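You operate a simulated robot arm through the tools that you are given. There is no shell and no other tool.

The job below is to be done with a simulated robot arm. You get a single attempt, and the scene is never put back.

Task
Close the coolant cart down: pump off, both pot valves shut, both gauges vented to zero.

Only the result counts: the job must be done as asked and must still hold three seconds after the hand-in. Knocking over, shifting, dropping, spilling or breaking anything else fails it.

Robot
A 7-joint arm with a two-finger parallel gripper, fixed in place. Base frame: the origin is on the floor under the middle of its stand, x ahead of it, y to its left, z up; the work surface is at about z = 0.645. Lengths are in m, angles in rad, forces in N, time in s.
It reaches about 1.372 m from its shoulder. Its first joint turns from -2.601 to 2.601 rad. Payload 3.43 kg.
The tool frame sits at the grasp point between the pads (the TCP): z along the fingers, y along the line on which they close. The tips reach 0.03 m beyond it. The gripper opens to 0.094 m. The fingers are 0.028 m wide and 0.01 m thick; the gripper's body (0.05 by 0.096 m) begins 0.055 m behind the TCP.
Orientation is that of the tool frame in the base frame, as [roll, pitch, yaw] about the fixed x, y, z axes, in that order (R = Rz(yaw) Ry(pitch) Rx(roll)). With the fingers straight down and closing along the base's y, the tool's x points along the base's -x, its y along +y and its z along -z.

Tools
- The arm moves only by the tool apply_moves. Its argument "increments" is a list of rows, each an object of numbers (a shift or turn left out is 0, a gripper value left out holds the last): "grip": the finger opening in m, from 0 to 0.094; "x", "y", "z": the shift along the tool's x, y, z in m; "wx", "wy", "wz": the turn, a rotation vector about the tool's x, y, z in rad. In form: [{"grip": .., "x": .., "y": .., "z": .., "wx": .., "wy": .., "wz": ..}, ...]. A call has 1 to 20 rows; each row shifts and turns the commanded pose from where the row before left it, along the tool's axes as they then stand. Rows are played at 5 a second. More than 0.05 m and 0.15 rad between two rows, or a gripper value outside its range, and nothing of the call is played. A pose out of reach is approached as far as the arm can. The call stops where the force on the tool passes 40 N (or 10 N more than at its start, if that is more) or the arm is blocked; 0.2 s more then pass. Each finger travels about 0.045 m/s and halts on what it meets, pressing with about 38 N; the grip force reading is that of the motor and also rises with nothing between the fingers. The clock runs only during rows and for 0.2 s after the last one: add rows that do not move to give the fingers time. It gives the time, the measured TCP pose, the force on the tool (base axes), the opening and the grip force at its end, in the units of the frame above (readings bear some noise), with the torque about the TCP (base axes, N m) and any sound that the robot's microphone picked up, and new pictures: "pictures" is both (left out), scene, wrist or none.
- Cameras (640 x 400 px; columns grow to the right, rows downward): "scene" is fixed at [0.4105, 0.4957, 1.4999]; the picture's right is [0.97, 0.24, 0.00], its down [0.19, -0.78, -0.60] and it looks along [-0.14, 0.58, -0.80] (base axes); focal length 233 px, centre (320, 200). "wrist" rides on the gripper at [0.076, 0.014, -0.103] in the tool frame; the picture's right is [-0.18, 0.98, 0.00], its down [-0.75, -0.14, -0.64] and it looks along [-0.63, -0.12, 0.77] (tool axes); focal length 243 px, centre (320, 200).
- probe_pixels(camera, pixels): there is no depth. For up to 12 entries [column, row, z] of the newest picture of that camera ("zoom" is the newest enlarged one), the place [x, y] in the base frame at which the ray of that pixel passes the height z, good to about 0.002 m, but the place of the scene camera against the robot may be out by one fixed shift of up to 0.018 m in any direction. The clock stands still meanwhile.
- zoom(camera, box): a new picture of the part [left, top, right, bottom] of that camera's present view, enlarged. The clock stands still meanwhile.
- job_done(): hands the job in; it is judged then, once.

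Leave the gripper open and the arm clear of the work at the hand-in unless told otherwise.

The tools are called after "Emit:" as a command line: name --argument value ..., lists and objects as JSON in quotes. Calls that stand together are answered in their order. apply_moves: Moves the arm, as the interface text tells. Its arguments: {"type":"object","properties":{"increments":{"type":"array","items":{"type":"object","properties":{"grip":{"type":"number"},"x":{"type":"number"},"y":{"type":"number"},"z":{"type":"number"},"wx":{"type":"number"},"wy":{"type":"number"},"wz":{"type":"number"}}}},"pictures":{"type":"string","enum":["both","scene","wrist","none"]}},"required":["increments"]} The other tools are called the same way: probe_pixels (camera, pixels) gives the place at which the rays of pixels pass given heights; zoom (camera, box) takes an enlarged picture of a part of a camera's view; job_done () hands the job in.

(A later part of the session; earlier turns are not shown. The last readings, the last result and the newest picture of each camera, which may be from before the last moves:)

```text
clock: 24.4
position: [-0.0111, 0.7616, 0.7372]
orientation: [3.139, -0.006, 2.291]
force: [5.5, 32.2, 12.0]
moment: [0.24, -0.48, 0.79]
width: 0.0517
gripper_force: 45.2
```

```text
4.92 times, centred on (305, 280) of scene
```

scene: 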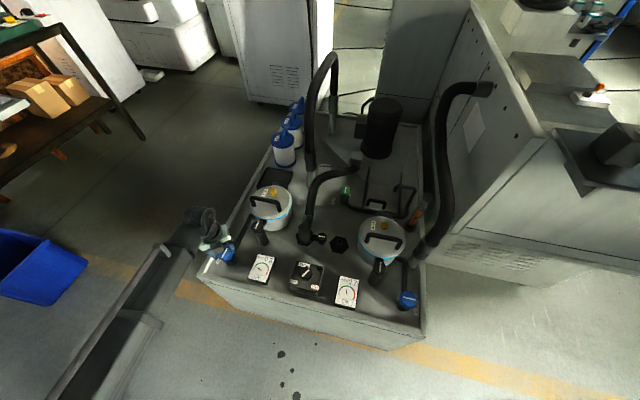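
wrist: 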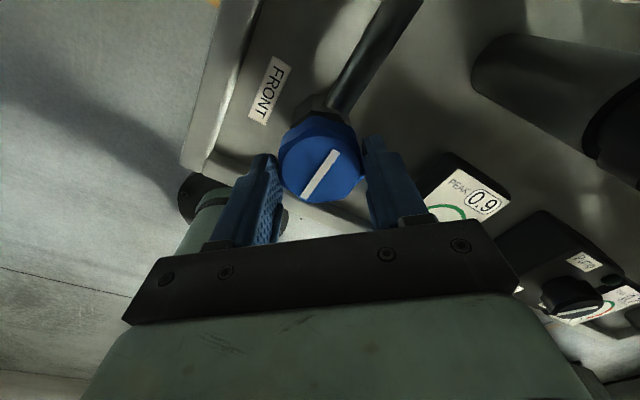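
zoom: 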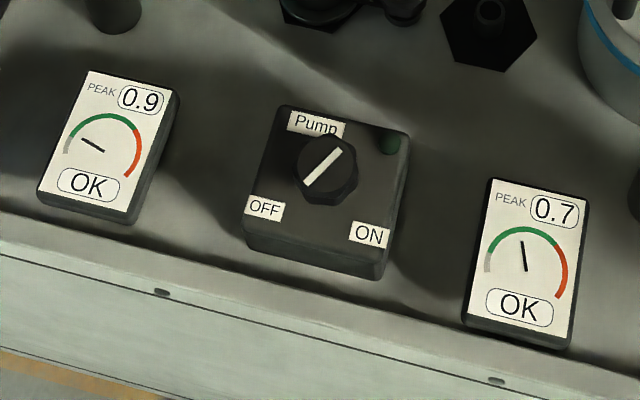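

The FRONT gauge now holds exactly while the BACK one keeps falling, and there's a firm stop (0.79 Nm). FRONT is shut. I'll open the fingers and lift straight up.

Emit:
apply_moves --increments '[{"grip": 0.08}, {}, {}, {"z": -0.04}, {"z": -0.05}, {"z": -0.05}]' --pictures "both"

Emit:
zoom --camera "wrist" --box '[220, 20, 420, 200]'

```text
clock: 25.8
position: [-0.0123, 0.7602, 0.8781]
orientation: [-3.14, 0.002, 2.292]
force: [0.8, 1.2, -0.1]
moment: [-0.03, 0.01, -0.01]
width: 0.0798
gripper_force: 0.1
```

scene: 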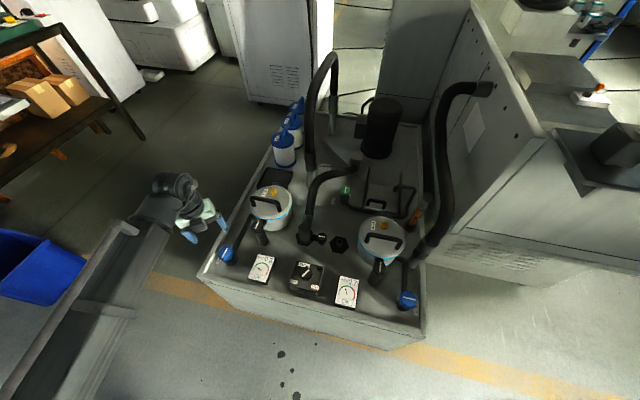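
wrist: 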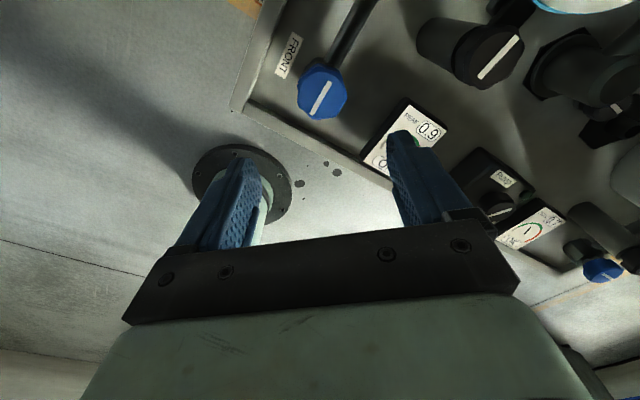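

```text
2.22 times, centred on (320, 110) of wrist
```

zoom: 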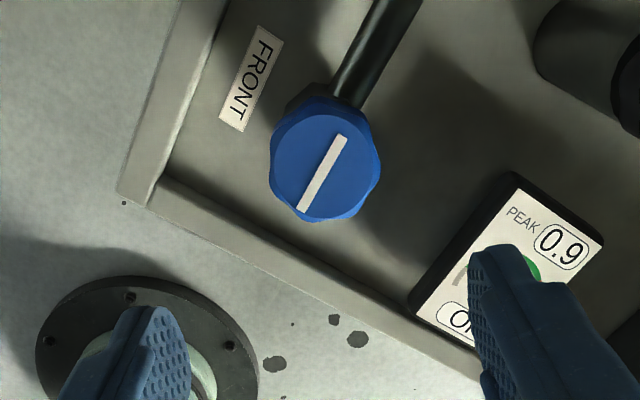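

The FRONT line stays along the pipe. Next is the BACK knob, which I work out to be at about (0.627, 0.7545, 0.721). I'll rise a little, cross over the front row of the cart and then turn the gripper.

Emit:
apply_moves --increments '[{"z": -0.03}, {"x": -0.03041, "y": 0.03402}, {"x": -0.03041, "y": 0.03402}, {"x": -0.03041, "y": 0.03402}, {"x": -0.03041, "y": 0.03402}, {"x": -0.03041, "y": 0.03402}, {"x": -0.03041, "y": 0.03402}, {"x": -0.03041, "y": 0.03402}, {"x": -0.03041, "y": 0.03402}, {"x": -0.03041, "y": 0.03402}, {"x": -0.03041, "y": 0.03402}, {"x": -0.03041, "y": 0.03402}, {"x": -0.03041, "y": 0.03402}, {"x": -0.03041, "y": 0.03402}, {"x": -0.03041, "y": 0.03402}]' --pictures "both"

```text
clock: 29.0
position: [0.6256, 0.755, 0.9075]
orientation: [-3.14, 0.001, 2.29]
force: [-1.0, -0.6, -0.4]
moment: [0.04, -0.02, 0.01]
width: 0.0798
gripper_force: 0.0
```

scene: 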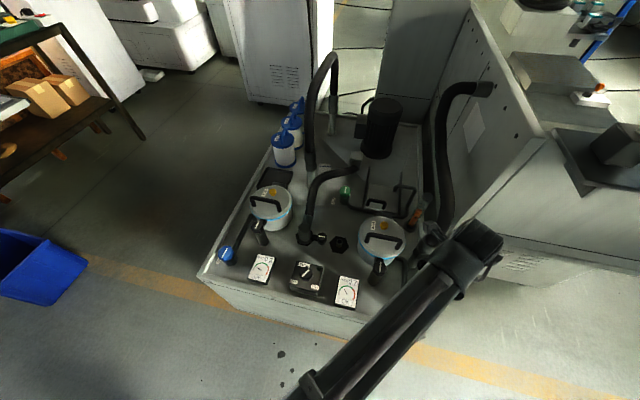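
wrist: 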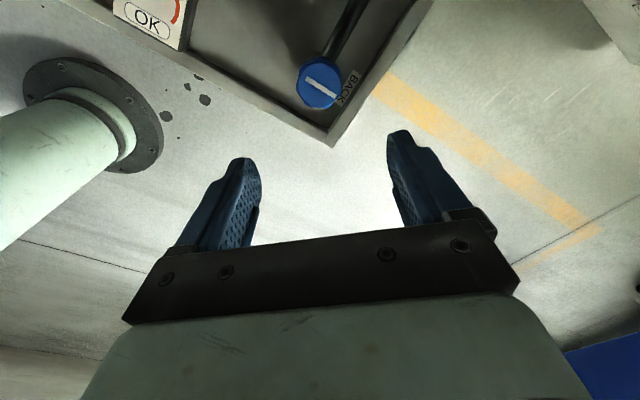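

I'm above the BACK knob. The gripper needs turning back about 1.6 rad so there's room for the clockwise turn.

Emit:
apply_moves --increments '[{"wz": -0.1333}, {"wz": -0.1333}, {"wz": -0.1333}, {"wz": -0.1333}, {"wz": -0.1333}, {"wz": -0.1333}, {"wz": -0.1333}, {"wz": -0.1333}, {"wz": -0.1333}, {"wz": -0.1333}, {"wz": -0.1333}, {"wz": -0.1333, "z": 0.03}]' --pictures "both"

Emit:
zoom --camera "wrist" --box '[220, 20, 420, 200]'

Emit:
zoom --camera "scene" --box '[240, 245, 370, 315]'

```text
clock: 31.6
position: [0.6266, 0.7547, 0.8768]
orientation: [-3.141, 0.0, -2.39]
force: [-0.4, -0.2, -0.8]
moment: [0.01, -0.01, 0.0]
width: 0.08
gripper_force: 0.0
```

scene: 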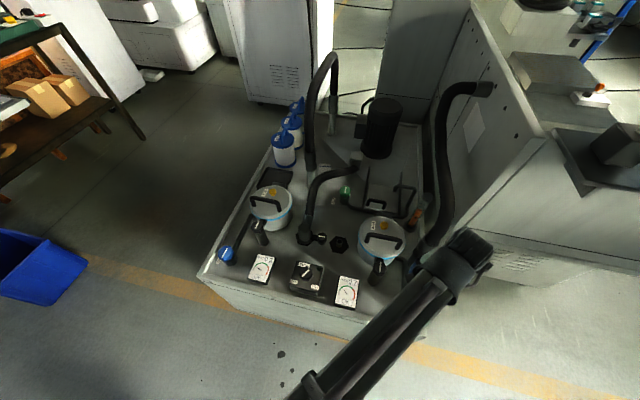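
wrist: 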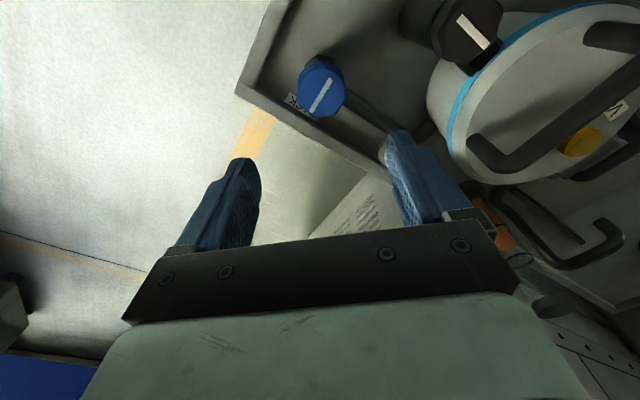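

```text
2.22 times, centred on (320, 110) of wrist
```

zoom: 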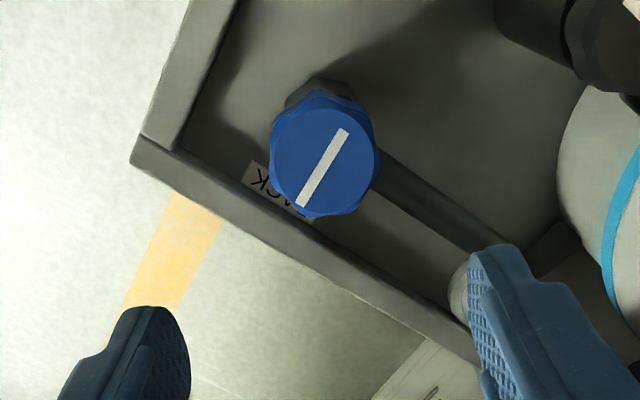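

```text
4.92 times, centred on (305, 280) of scene
```

zoom: 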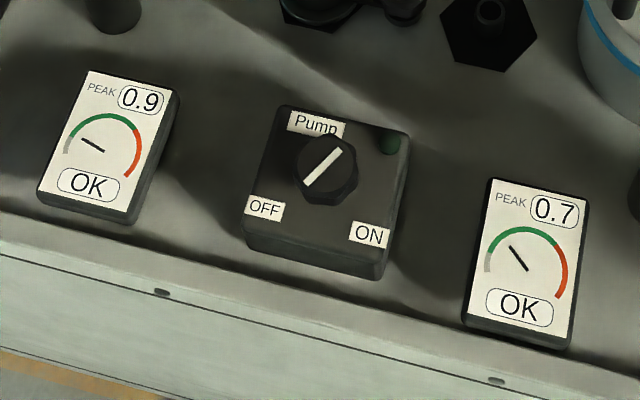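

Orientation is reached. The BACK knob is at (322,94), about 2 mm off in y and 1.5 mm in x. The FRONT gauge still holds and BACK keeps falling. I'll correct and descend partway.

Emit:
apply_moves --increments '[{"x": 0.0015, "y": 0.002, "z": 0.04}, {"z": 0.04}, {"z": 0.03}]' --pictures "wrist"

Emit:
zoom --camera "wrist" --box '[220, 60, 420, 240]'

```text
clock: 32.4
position: [0.6249, 0.7559, 0.7658]
orientation: [-3.141, -0.001, -2.391]
force: [0.3, 0.6, 0.2]
moment: [0.01, -0.03, 0.0]
width: 0.08
gripper_force: 0.0
```

wrist: 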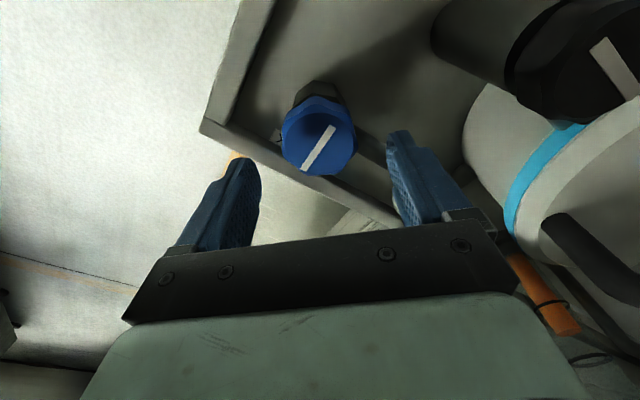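

```text
2.22 times, centred on (320, 150) of wrist
```

zoom: 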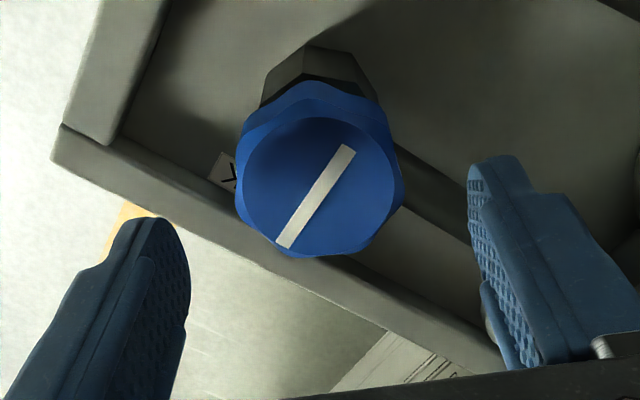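

It's aligned almost exactly as the FRONT one was. I'll go down 29 mm and close.

Emit:
apply_moves --increments '[{"z": 0.015}, {"z": 0.014}, {"grip": 0.0}, {}, {}, {}]' --pictures "wrist"

```text
clock: 33.8
position: [0.6251, 0.7543, 0.7359]
orientation: [-3.142, 0.001, -2.393]
force: [2.8, -3.3, -1.1]
moment: [0.26, -0.35, -0.01]
width: 0.051
gripper_force: 44.9
```

wrist: 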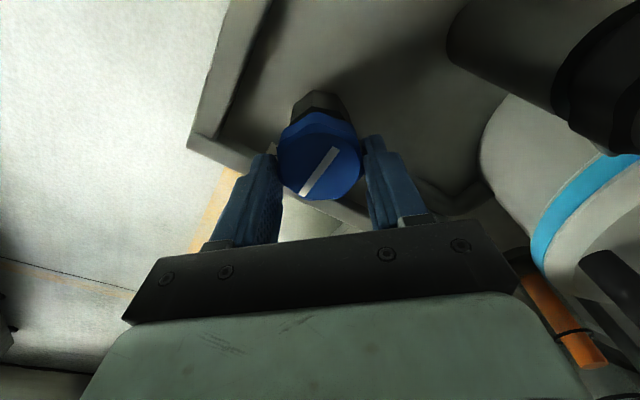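

The knob is gripped at 0.051. I'll turn clockwise in steps, as I did on FRONT.

Emit:
apply_moves --increments '[{"wz": 0.08}, {"wz": 0.1}, {"wz": 0.1}, {"wz": 0.1}, {"wz": 0.1}, {"wz": 0.1}, {"wz": 0.1}, {"wz": 0.1}]' --pictures "wrist"

```text
clock: 35.6
position: [0.6258, 0.7555, 0.7368]
orientation: [-3.139, 0.0, 3.107]
force: [10.0, -4.4, -27.9]
moment: [0.07, -0.21, 0.05]
width: 0.0513
gripper_force: 45.3
```

wrist: 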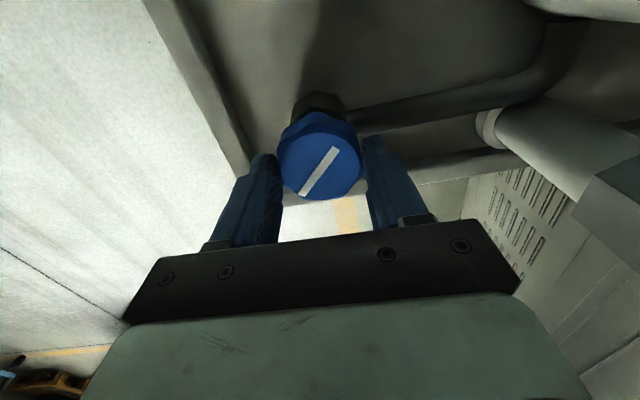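

The knob follows. There's a 28 N pull along z, so I'll ease 1.5 mm downward and carry on turning.

Emit:
apply_moves --increments '[{"z": 0.0015}, {"wz": 0.1}, {"wz": 0.1}, {"wz": 0.1}]' --pictures "wrist"

```text
clock: 36.6
position: [0.6237, 0.7552, 0.7368]
orientation: [-3.14, -0.001, 2.81]
force: [11.9, -5.6, -6.5]
moment: [-0.17, 0.43, 0.0]
width: 0.0516
gripper_force: 45.2
```

wrist: 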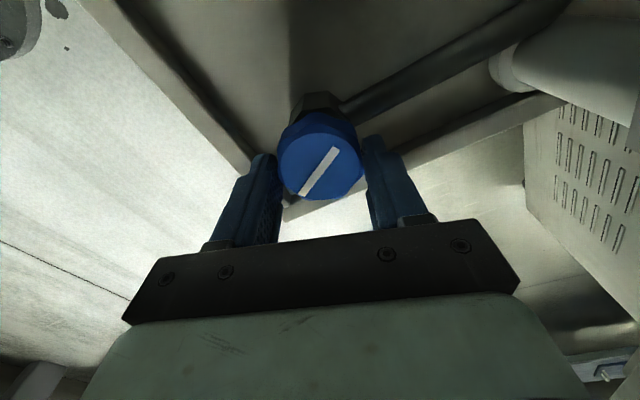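

It has turned 1.08 rad and is smooth. I'll continue to the stop.

Emit:
apply_moves --increments '[{"wz": 0.1}, {"wz": 0.1}, {"wz": 0.1}, {"wz": 0.1}, {"wz": 0.07}]' --pictures "both"

Emit:
zoom --camera "scene" --box '[240, 245, 370, 315]'

```text
clock: 37.8
position: [0.6253, 0.7549, 0.7367]
orientation: [3.139, -0.001, 2.34]
force: [9.5, 3.9, -3.4]
moment: [-0.6, -1.18, -0.03]
width: 0.051
gripper_force: 44.7
```

scene: 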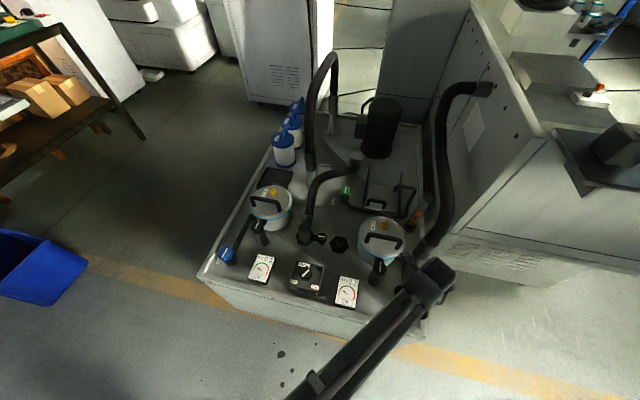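
wrist: 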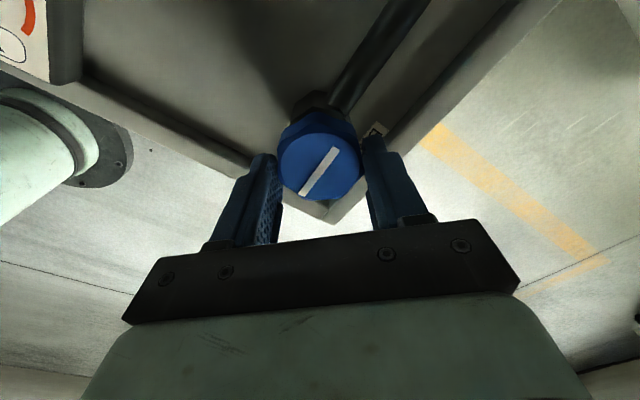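

```text
4.92 times, centred on (305, 280) of scene
```

zoom: 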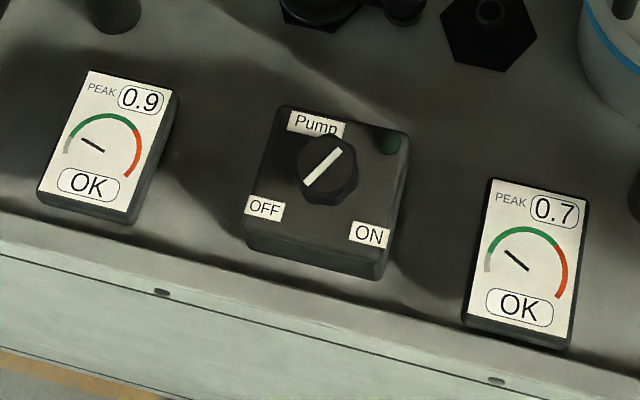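

It has turned 1.55 rad. I'll push a bit further to feel the stop, then wait a couple of seconds to see if the BACK gauge holds.

Emit:
apply_moves --increments '[{"wz": 0.06}, {"wz": 0.04}, {}, {}, {}, {}, {}, {}, {}, {}, {}, {}, {}, {}, {}]' --pictures "scene"

Emit:
zoom --camera "scene" --box '[240, 245, 370, 315]'

```text
clock: 41.0
position: [0.6248, 0.7562, 0.7371]
orientation: [3.137, -0.003, 2.241]
force: [-4.4, 31.4, 6.8]
moment: [0.25, -0.07, 0.3]
width: 0.0515
gripper_force: 45.3
```

scene: 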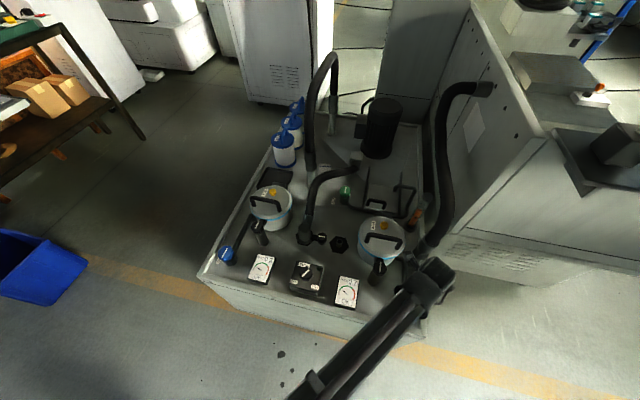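

```text
4.92 times, centred on (305, 280) of scene
```

zoom: 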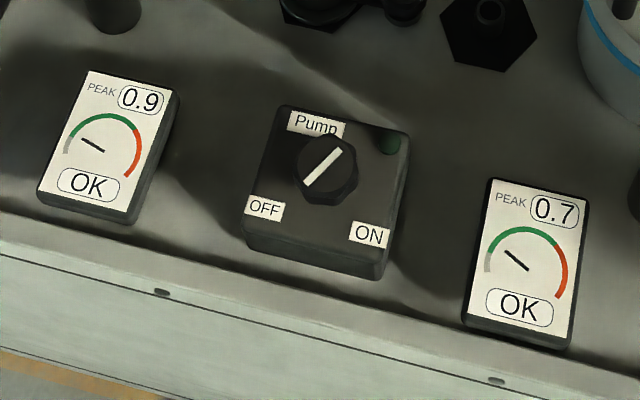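

The BACK gauge holds now too. The stop torque reading is lower than it was on FRONT, so I'll relieve the side load and nudge a bit further to be sure it's fully closed.

Emit:
apply_moves --increments '[{"x": 0.001, "y": 0.0008}, {"wz": 0.04}, {"wz": 0.03}]' --pictures "wrist"

Emit:
zoom --camera "wrist" --box '[220, 60, 420, 240]'

```text
clock: 41.8
position: [0.6252, 0.7548, 0.7359]
orientation: [-3.14, 0.002, 2.168]
force: [3.5, 12.2, 7.8]
moment: [0.54, 0.3, 0.58]
width: 0.0518
gripper_force: 44.6
```

wrist: 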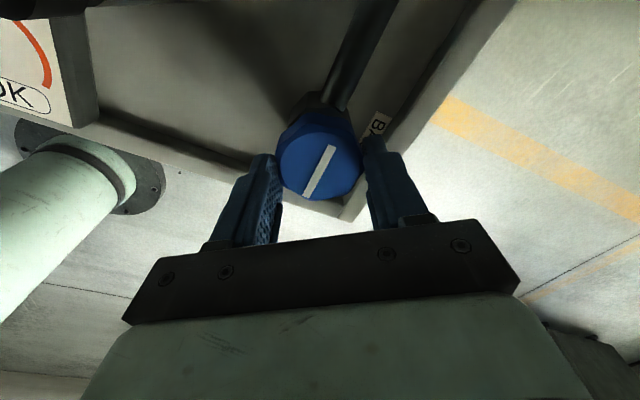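

```text
2.22 times, centred on (320, 150) of wrist
```

zoom: 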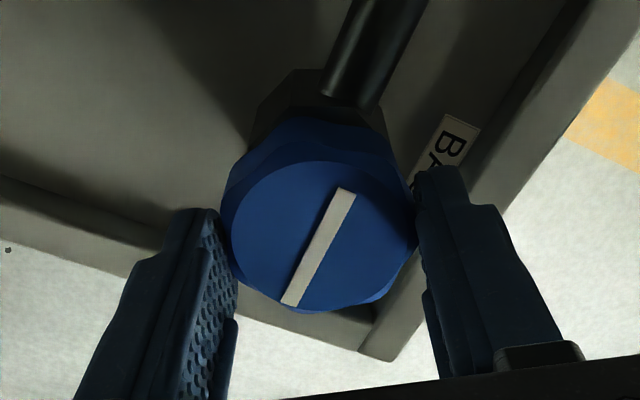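

The fingers now slip ahead of the knob, so it's hard at the stop with the line along its pipe. BACK is shut. I'll release, lift high, and move above the BACK pot lid to look closely at the yellow vent.

Emit:
apply_moves --increments '[{"grip": 0.08}, {}, {}, {"z": -0.04}, {"z": -0.05}, {"z": -0.05}, {"z": -0.05}, {"z": -0.04}, {"x": 0.0413, "y": -0.002}, {"x": 0.0413, "y": -0.002}, {"x": 0.0413, "y": -0.002}, {"x": 0.0413, "y": -0.002}, {"x": 0.0413, "y": -0.002}]' --pictures "both"

```text
clock: 44.6
position: [0.5008, 0.9199, 0.9672]
orientation: [-3.14, 0.0, 2.17]
force: [0.1, 0.3, -0.8]
moment: [0.03, 0.02, 0.03]
width: 0.08
gripper_force: 0.0
```

scene: 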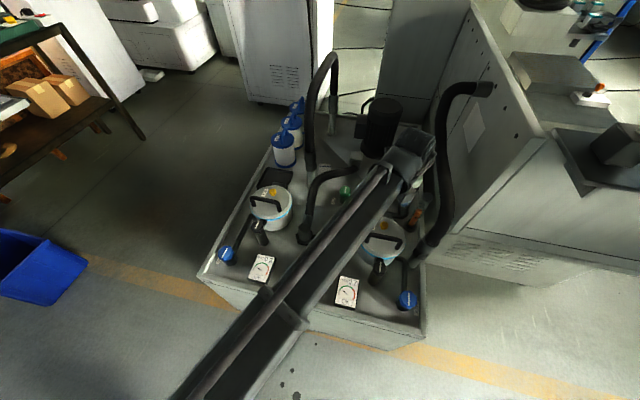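
wrist: 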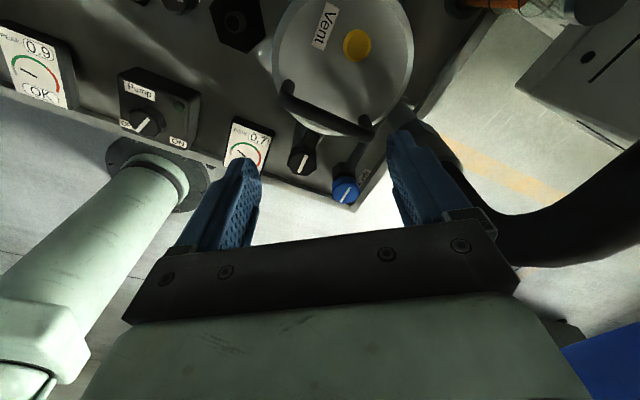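

I'm now above the BACK lid and the yellow vent is at wrist (357,45). I'll check the BACK valve line in the scene view and turn the gripper away from the hose.

Emit:
apply_moves --increments '[{"wz": -0.139}, {"wz": -0.139}, {"wz": -0.139}, {"wz": -0.139}, {"wz": -0.139}, {"wz": -0.139}, {"wz": -0.139}]' --pictures "both"

Emit:
zoom --camera "scene" --box '[330, 240, 430, 320]'

Emit:
zoom --camera "wrist" --box '[240, 40, 440, 200]'

```text
clock: 46.2
position: [0.5, 0.9208, 0.9671]
orientation: [-3.141, 0.0, -3.138]
force: [-0.3, -0.2, -0.7]
moment: [0.0, 0.01, 0.0]
width: 0.0799
gripper_force: 0.0
```

scene: 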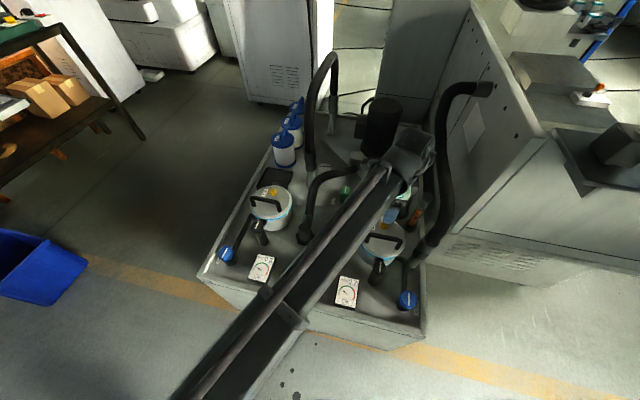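
wrist: 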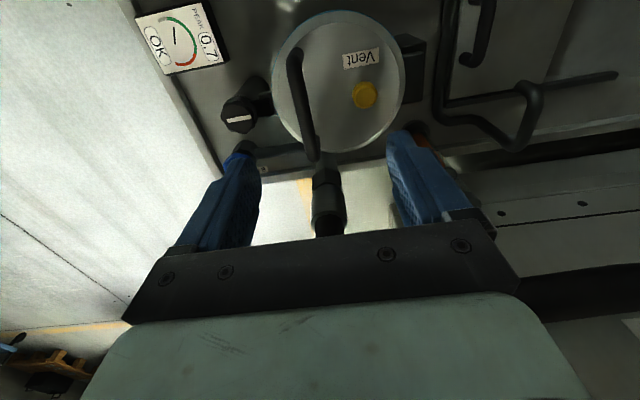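

```text
5.00 times, centred on (380, 280) of scene
```

zoom: 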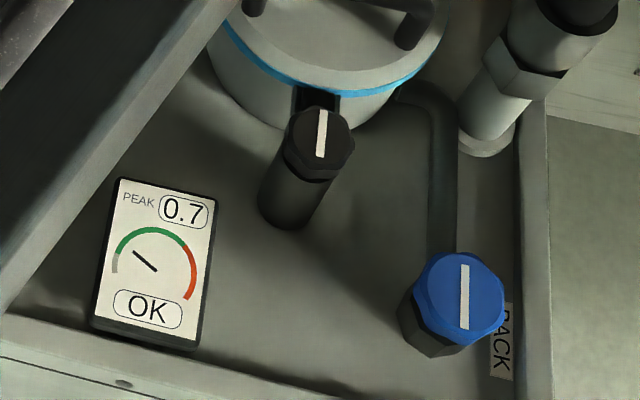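

```text
2.50 times, centred on (340, 120) of wrist
```

zoom: 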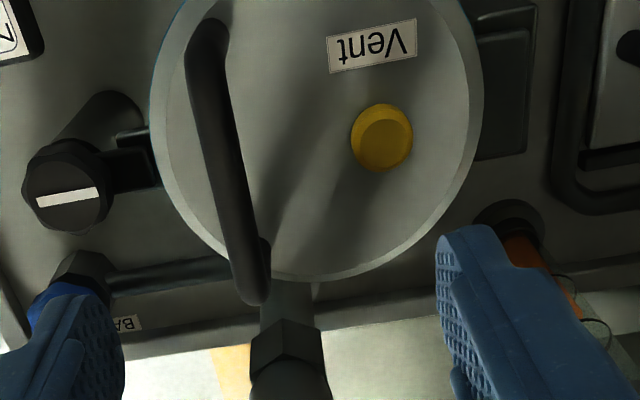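

BACK is confirmed shut, with its line along the pipe. The yellow vent has no pointer mark and looks like a round button. Triangulated, its top is at about (0.517, 0.967, 0.785). I'll close the fingers and move above it to press gently.

Emit:
apply_moves --increments '[{"x": -0.0085, "y": 0.023, "grip": 0.0}, {"x": -0.0085, "y": 0.023}, {"z": 0.03}, {"z": 0.03}, {"z": 0.03}, {}, {}]' --pictures "both"

Emit:
zoom --camera "wrist" --box '[240, 40, 440, 200]'

```text
clock: 47.8
position: [0.5164, 0.9662, 0.875]
orientation: [-3.142, 0.0, -3.142]
force: [0.8, -0.2, 0.3]
moment: [0.01, -0.04, 0.01]
width: 0.0
gripper_force: 33.1
```

scene: 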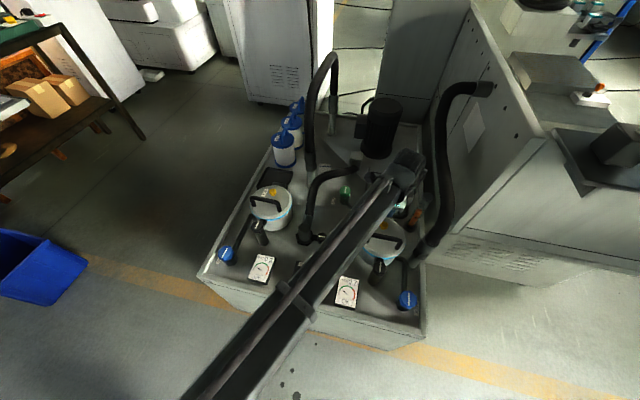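
wrist: 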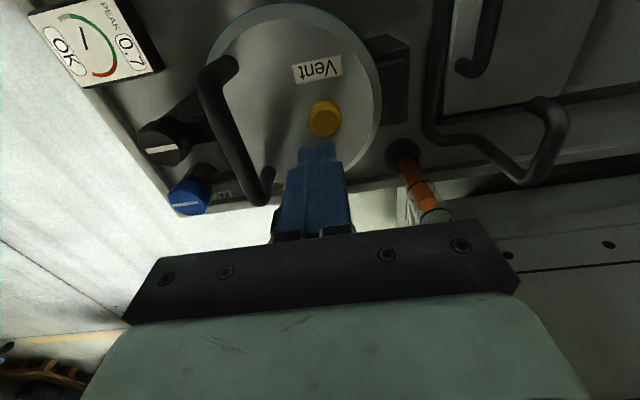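

```text
2.50 times, centred on (340, 120) of wrist
```

zoom: 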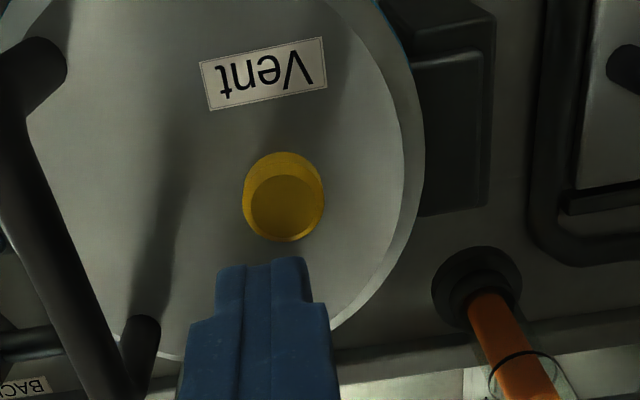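

The vent is a plain round button with a chamfered top, at (325,122), so I need 4 mm more in y. I'll shift and come down to just above it.

Emit:
apply_moves --increments '[{"y": 0.004, "z": 0.02}, {"z": 0.02}, {"z": 0.012}]' --pictures "wrist"

Emit:
zoom --camera "wrist" --box '[240, 60, 400, 220]'

```text
clock: 48.6
position: [0.5163, 0.9713, 0.8251]
orientation: [-3.141, -0.001, -3.139]
force: [-0.5, -0.3, -0.7]
moment: [-0.02, 0.01, 0.04]
width: 0.0002
gripper_force: 33.4
```

wrist: 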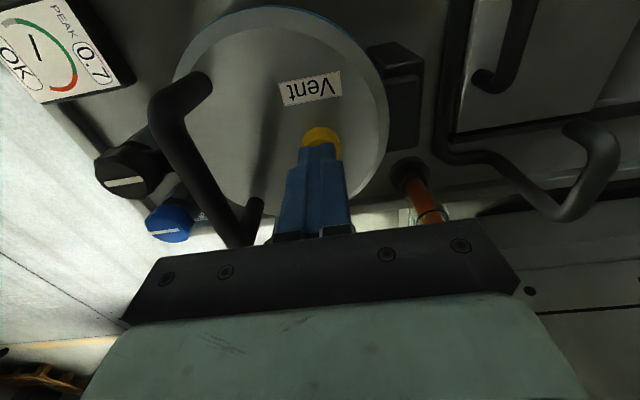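

```text
2.50 times, centred on (320, 140) of wrist
```

zoom: 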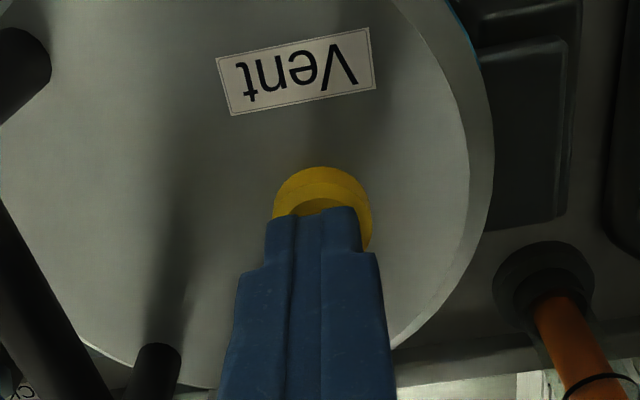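

The tip sits over the button. I'll press down in small steps and watch the force.

Emit:
apply_moves --increments '[{"z": 0.004}, {"z": 0.003}, {"z": 0.002}, {"z": 0.002}]' --pictures "scene"

Emit:
zoom --camera "scene" --box '[240, 245, 370, 315]'

```text
clock: 49.6
position: [0.5168, 0.9706, 0.8147]
orientation: [-3.14, 0.001, -3.141]
force: [-0.4, 0.5, -0.6]
moment: [-0.02, 0.0, -0.02]
width: 0.0
gripper_force: 33.3
```

scene: 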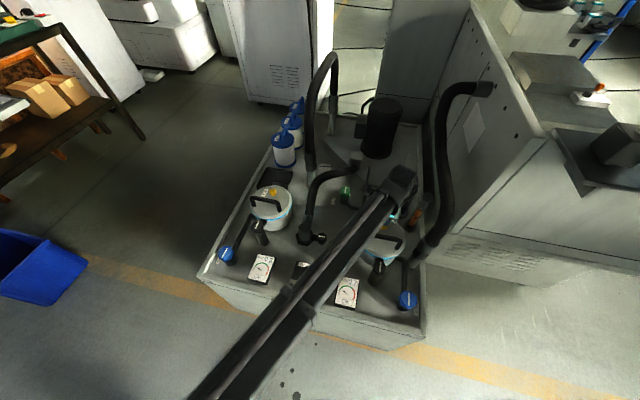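

```text
4.92 times, centred on (305, 280) of scene
```

zoom: 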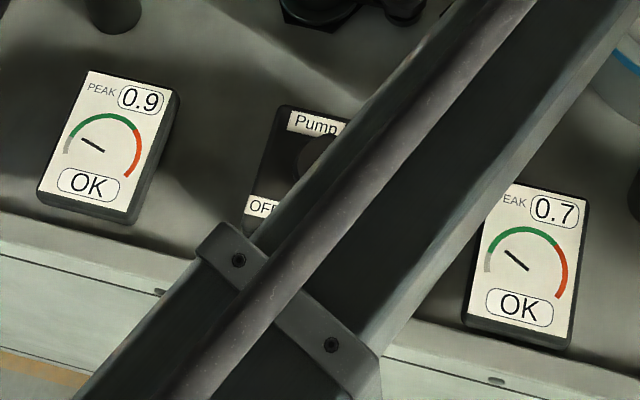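

There's no contact yet at TCP z 0.8147. I'll continue down in 2 mm steps.

Emit:
apply_moves --increments '[{"z": 0.002}, {"z": 0.002}, {"z": 0.002}, {"z": 0.002}]' --pictures "wrist"

Emit:
zoom --camera "scene" --box '[330, 250, 370, 315]'

```text
clock: 50.6
position: [0.5162, 0.9721, 0.806]
orientation: [-3.141, 0.001, -3.141]
force: [-0.5, -2.1, 3.8]
moment: [-0.04, 0.01, 0.01]
width: 0.0
gripper_force: 33.0
heard: click
```

wrist: 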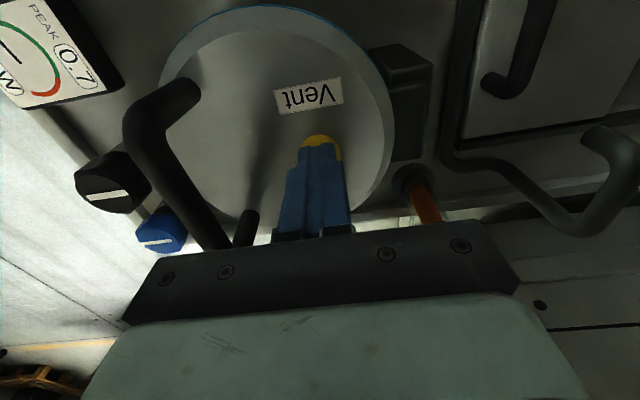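

```text
6.15 times, centred on (350, 282) of scene
```

zoom: 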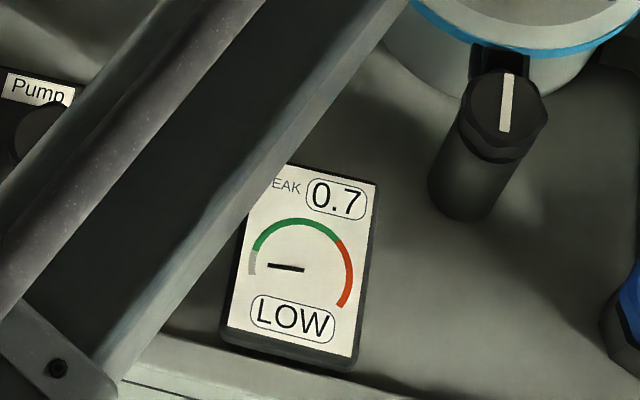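

There was a click, and the BACK gauge drops and now reads LOW. I'll hold the button down until the needle reaches zero.

Emit:
apply_moves --increments '[{"z": 0.001}, {}, {}, {}, {}, {}, {}, {}, {}, {}, {}, {}]' --pictures "scene"

Emit:
zoom --camera "scene" --box '[330, 250, 370, 315]'

```text
clock: 53.2
position: [0.5159, 0.9713, 0.8046]
orientation: [3.141, 0.0, -3.139]
force: [1.9, -0.2, 4.4]
moment: [-0.04, -0.06, 0.0]
width: 0.0
gripper_force: 32.3
```

scene: 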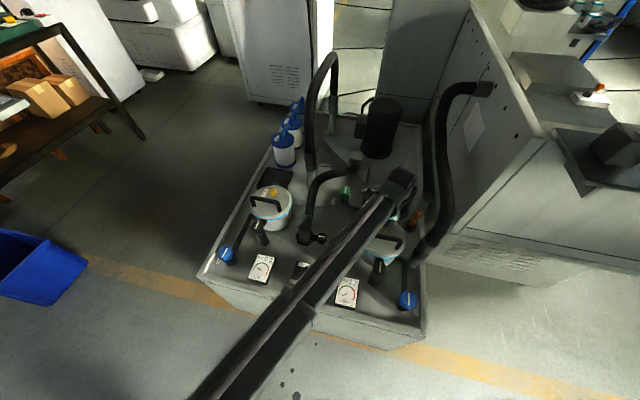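

```text
6.15 times, centred on (350, 282) of scene
```

zoom: 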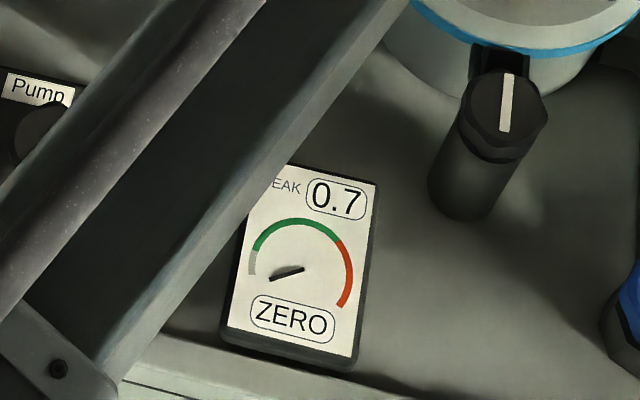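

The BACK gauge reads ZERO. I'll hold another second, lift off, and check it stays at zero.

Emit:
apply_moves --increments '[{}, {}, {}, {}, {}, {}, {"z": -0.02}, {"z": -0.04}, {"z": -0.05}, {"z": -0.05}]' --pictures "both"

Emit:
zoom --camera "scene" --box '[330, 250, 370, 315]'

Emit:
zoom --camera "wrist" --box '[240, 40, 440, 200]'

Emit:
zoom --camera "scene" --box '[230, 165, 310, 245]'

```text
clock: 55.4
position: [0.515, 0.9744, 0.9646]
orientation: [3.141, 0.0, -3.139]
force: [0.0, -0.1, -0.7]
moment: [0.01, 0.01, 0.01]
width: 0.0001
gripper_force: 32.8
```

scene: 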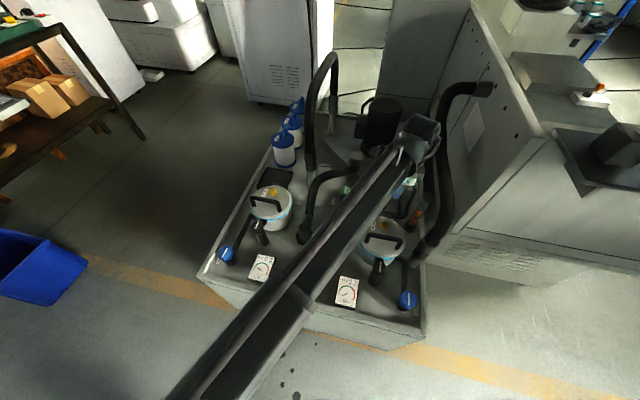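
wrist: 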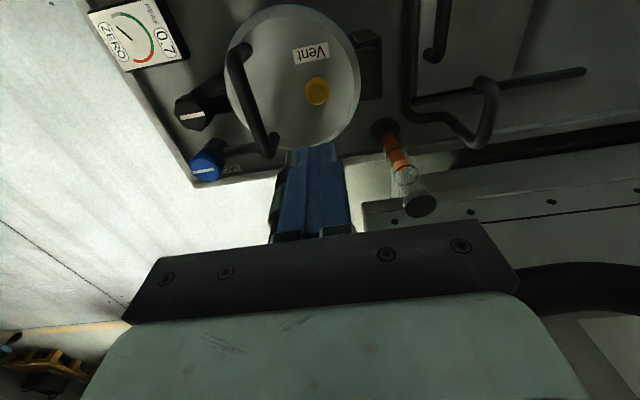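

```text
6.15 times, centred on (350, 282) of scene
```

zoom: 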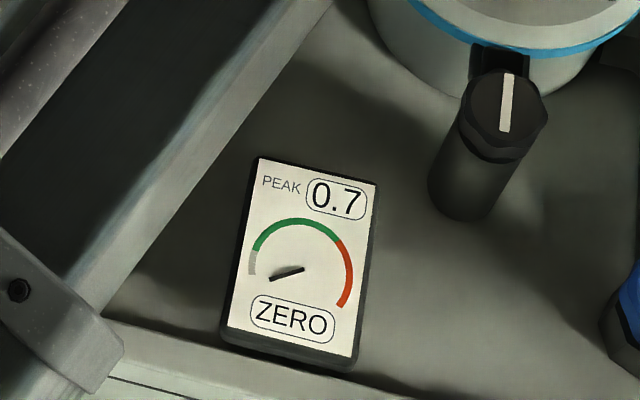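

```text
2.50 times, centred on (340, 120) of wrist
```

zoom: 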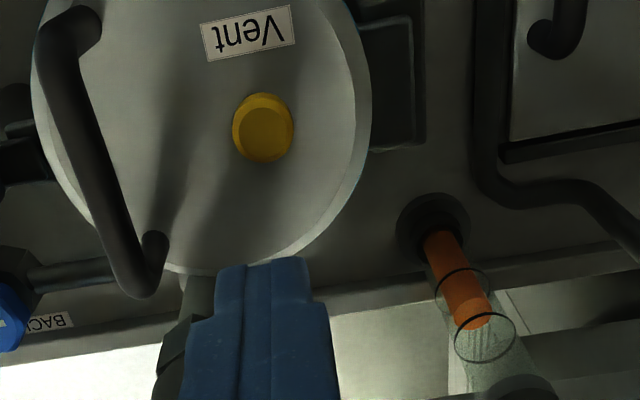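

```text
5.00 times, centred on (270, 205) of scene
```

zoom: 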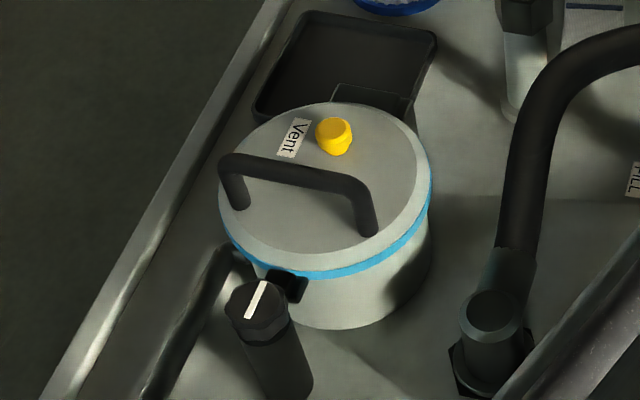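

BACK stays at ZERO. The FRONT vent triangulates to about (0.078, 1.020, 0.783). I'll move up, swing around over the front of the cart to avoid the hoses, and come in above the FRONT lid.

Emit:
apply_moves --increments '[{"z": -0.045}, {"y": -0.042}, {"y": -0.042}, {"y": -0.042}, {"x": 0.0437}, {"x": 0.0437}, {"x": 0.0437}, {"x": 0.0437}, {"x": 0.0437}, {"x": 0.0437}, {"x": 0.0437}, {"x": 0.0437}, {"x": 0.0437}, {"x": 0.0437}, {"y": 0.043}, {"y": 0.043}, {"y": 0.043}, {"y": 0.043}]' --pictures "both"

Emit:
zoom --camera "wrist" --box '[220, 20, 420, 200]'

```text
clock: 59.2
position: [0.0771, 1.0164, 1.0107]
orientation: [3.141, -0.001, -3.139]
force: [0.8, -0.8, 0.5]
moment: [0.05, 0.0, 0.01]
width: 0.0
gripper_force: 32.5
```

scene: 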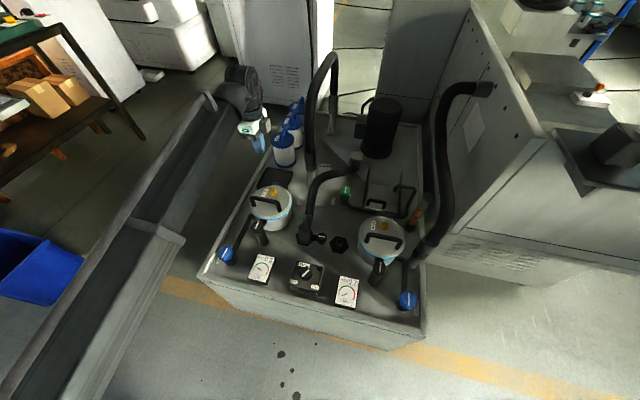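
wrist: 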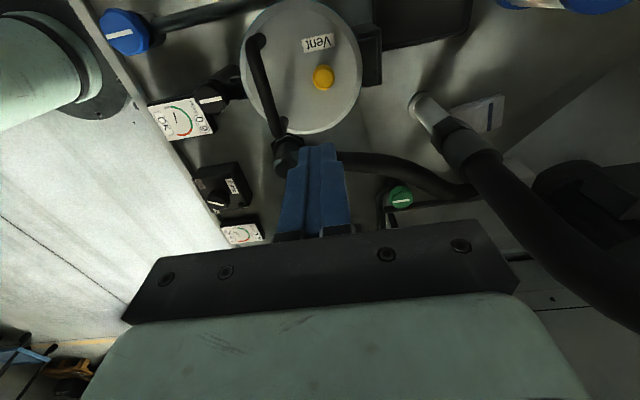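

```text
2.22 times, centred on (320, 110) of wrist
```

zoom: 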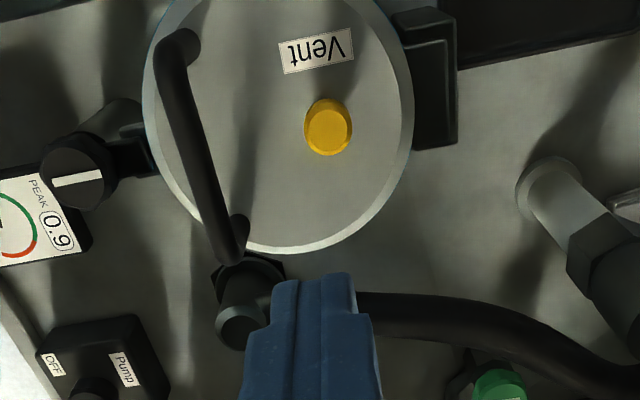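

The FRONT vent is at (323.6,77), 4.5 mm off in y and matching otherwise. I'll correct and descend.

Emit:
apply_moves --increments '[{"y": 0.0045, "z": 0.045}, {"z": 0.045}, {"z": 0.045}]' --pictures "wrist"

Emit:
zoom --camera "wrist" --box '[240, 40, 440, 200]'

```text
clock: 60.0
position: [0.0777, 1.02, 0.8741]
orientation: [-3.141, 0.0, -3.14]
force: [0.4, -0.5, -0.5]
moment: [0.04, 0.02, 0.01]
width: 0.0
gripper_force: 33.4
```

wrist: 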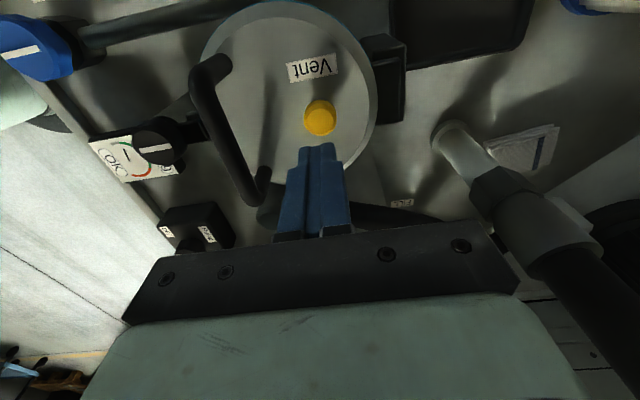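

```text
2.50 times, centred on (340, 120) of wrist
```

zoom: 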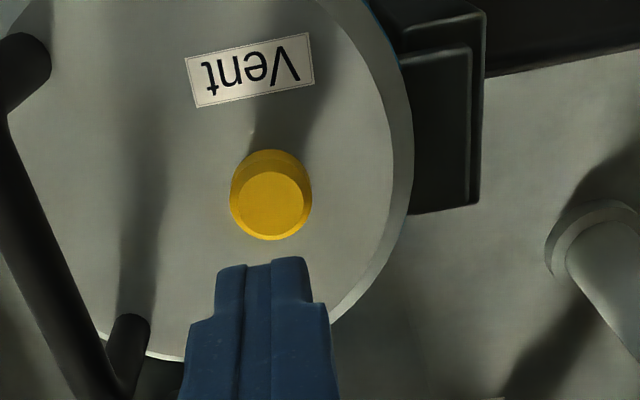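

It's centred. I'll descend to just above, then press in 2 mm steps.

Emit:
apply_moves --increments '[{"z": 0.03}, {"z": 0.02}, {"z": 0.006}, {"z": 0.002}, {"z": 0.002}, {"z": 0.002}, {"z": 0.002}]' --pictures "wrist"

Emit:
zoom --camera "scene" --box '[240, 245, 370, 315]'

```text
clock: 61.6
position: [0.0794, 1.0202, 0.8112]
orientation: [3.142, 0.0, -3.14]
force: [-0.8, -0.1, 0.2]
moment: [-0.01, -0.04, -0.01]
width: 0.0001
gripper_force: 33.0
```

wrist: 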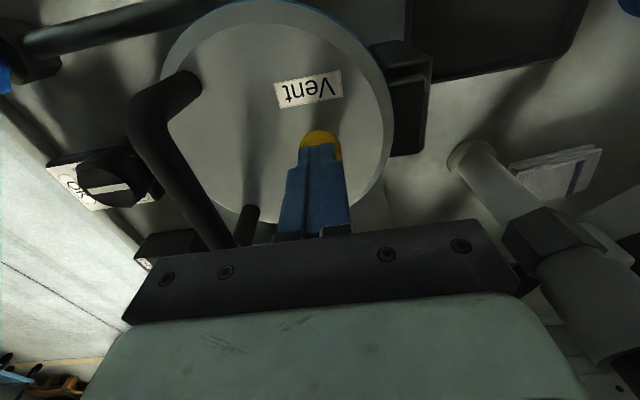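

```text
4.92 times, centred on (305, 280) of scene
```

zoom: 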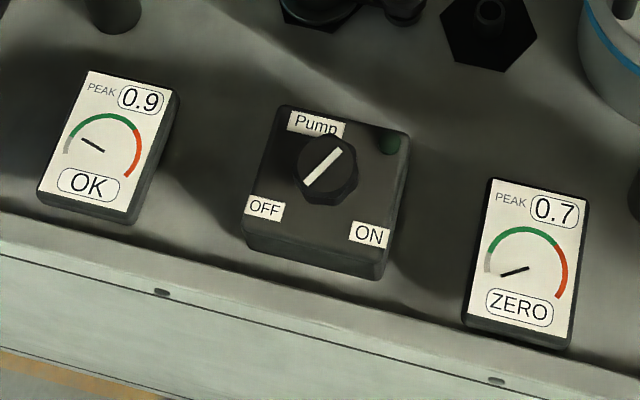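

There's no contact yet at z 0.811. BACK is still ZERO and FRONT is still under pressure. I'll press on a few more millimetres and hold.

Emit:
apply_moves --increments '[{"z": 0.002}, {"z": 0.002}, {"z": 0.002}, {"z": 0.001}, {}, {}, {}, {}, {}, {}, {}, {}, {}, {}]' --pictures "both"

Emit:
zoom --camera "scene" --box '[240, 245, 370, 315]'

```text
clock: 64.6
position: [0.0793, 1.0202, 0.8039]
orientation: [-3.141, -0.001, -3.14]
force: [0.9, 1.3, 9.2]
moment: [0.0, -0.05, 0.02]
width: 0.0
gripper_force: 33.1
heard: click
```

scene: 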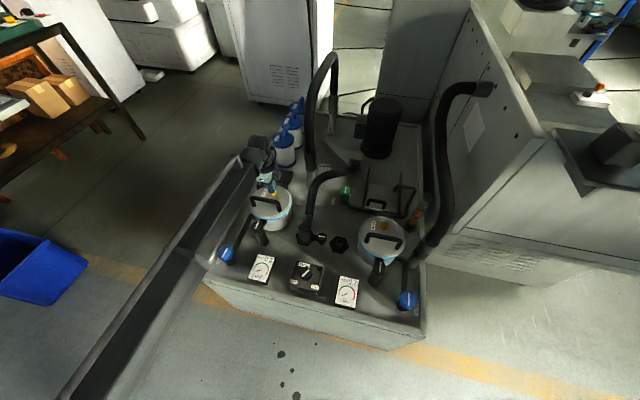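
wrist: 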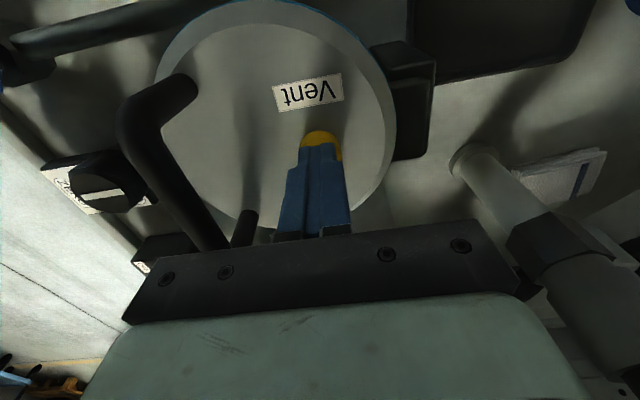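

```text
4.92 times, centred on (305, 280) of scene
```

zoom: 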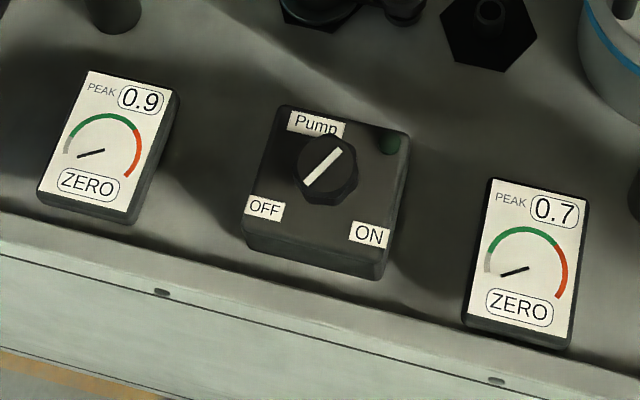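

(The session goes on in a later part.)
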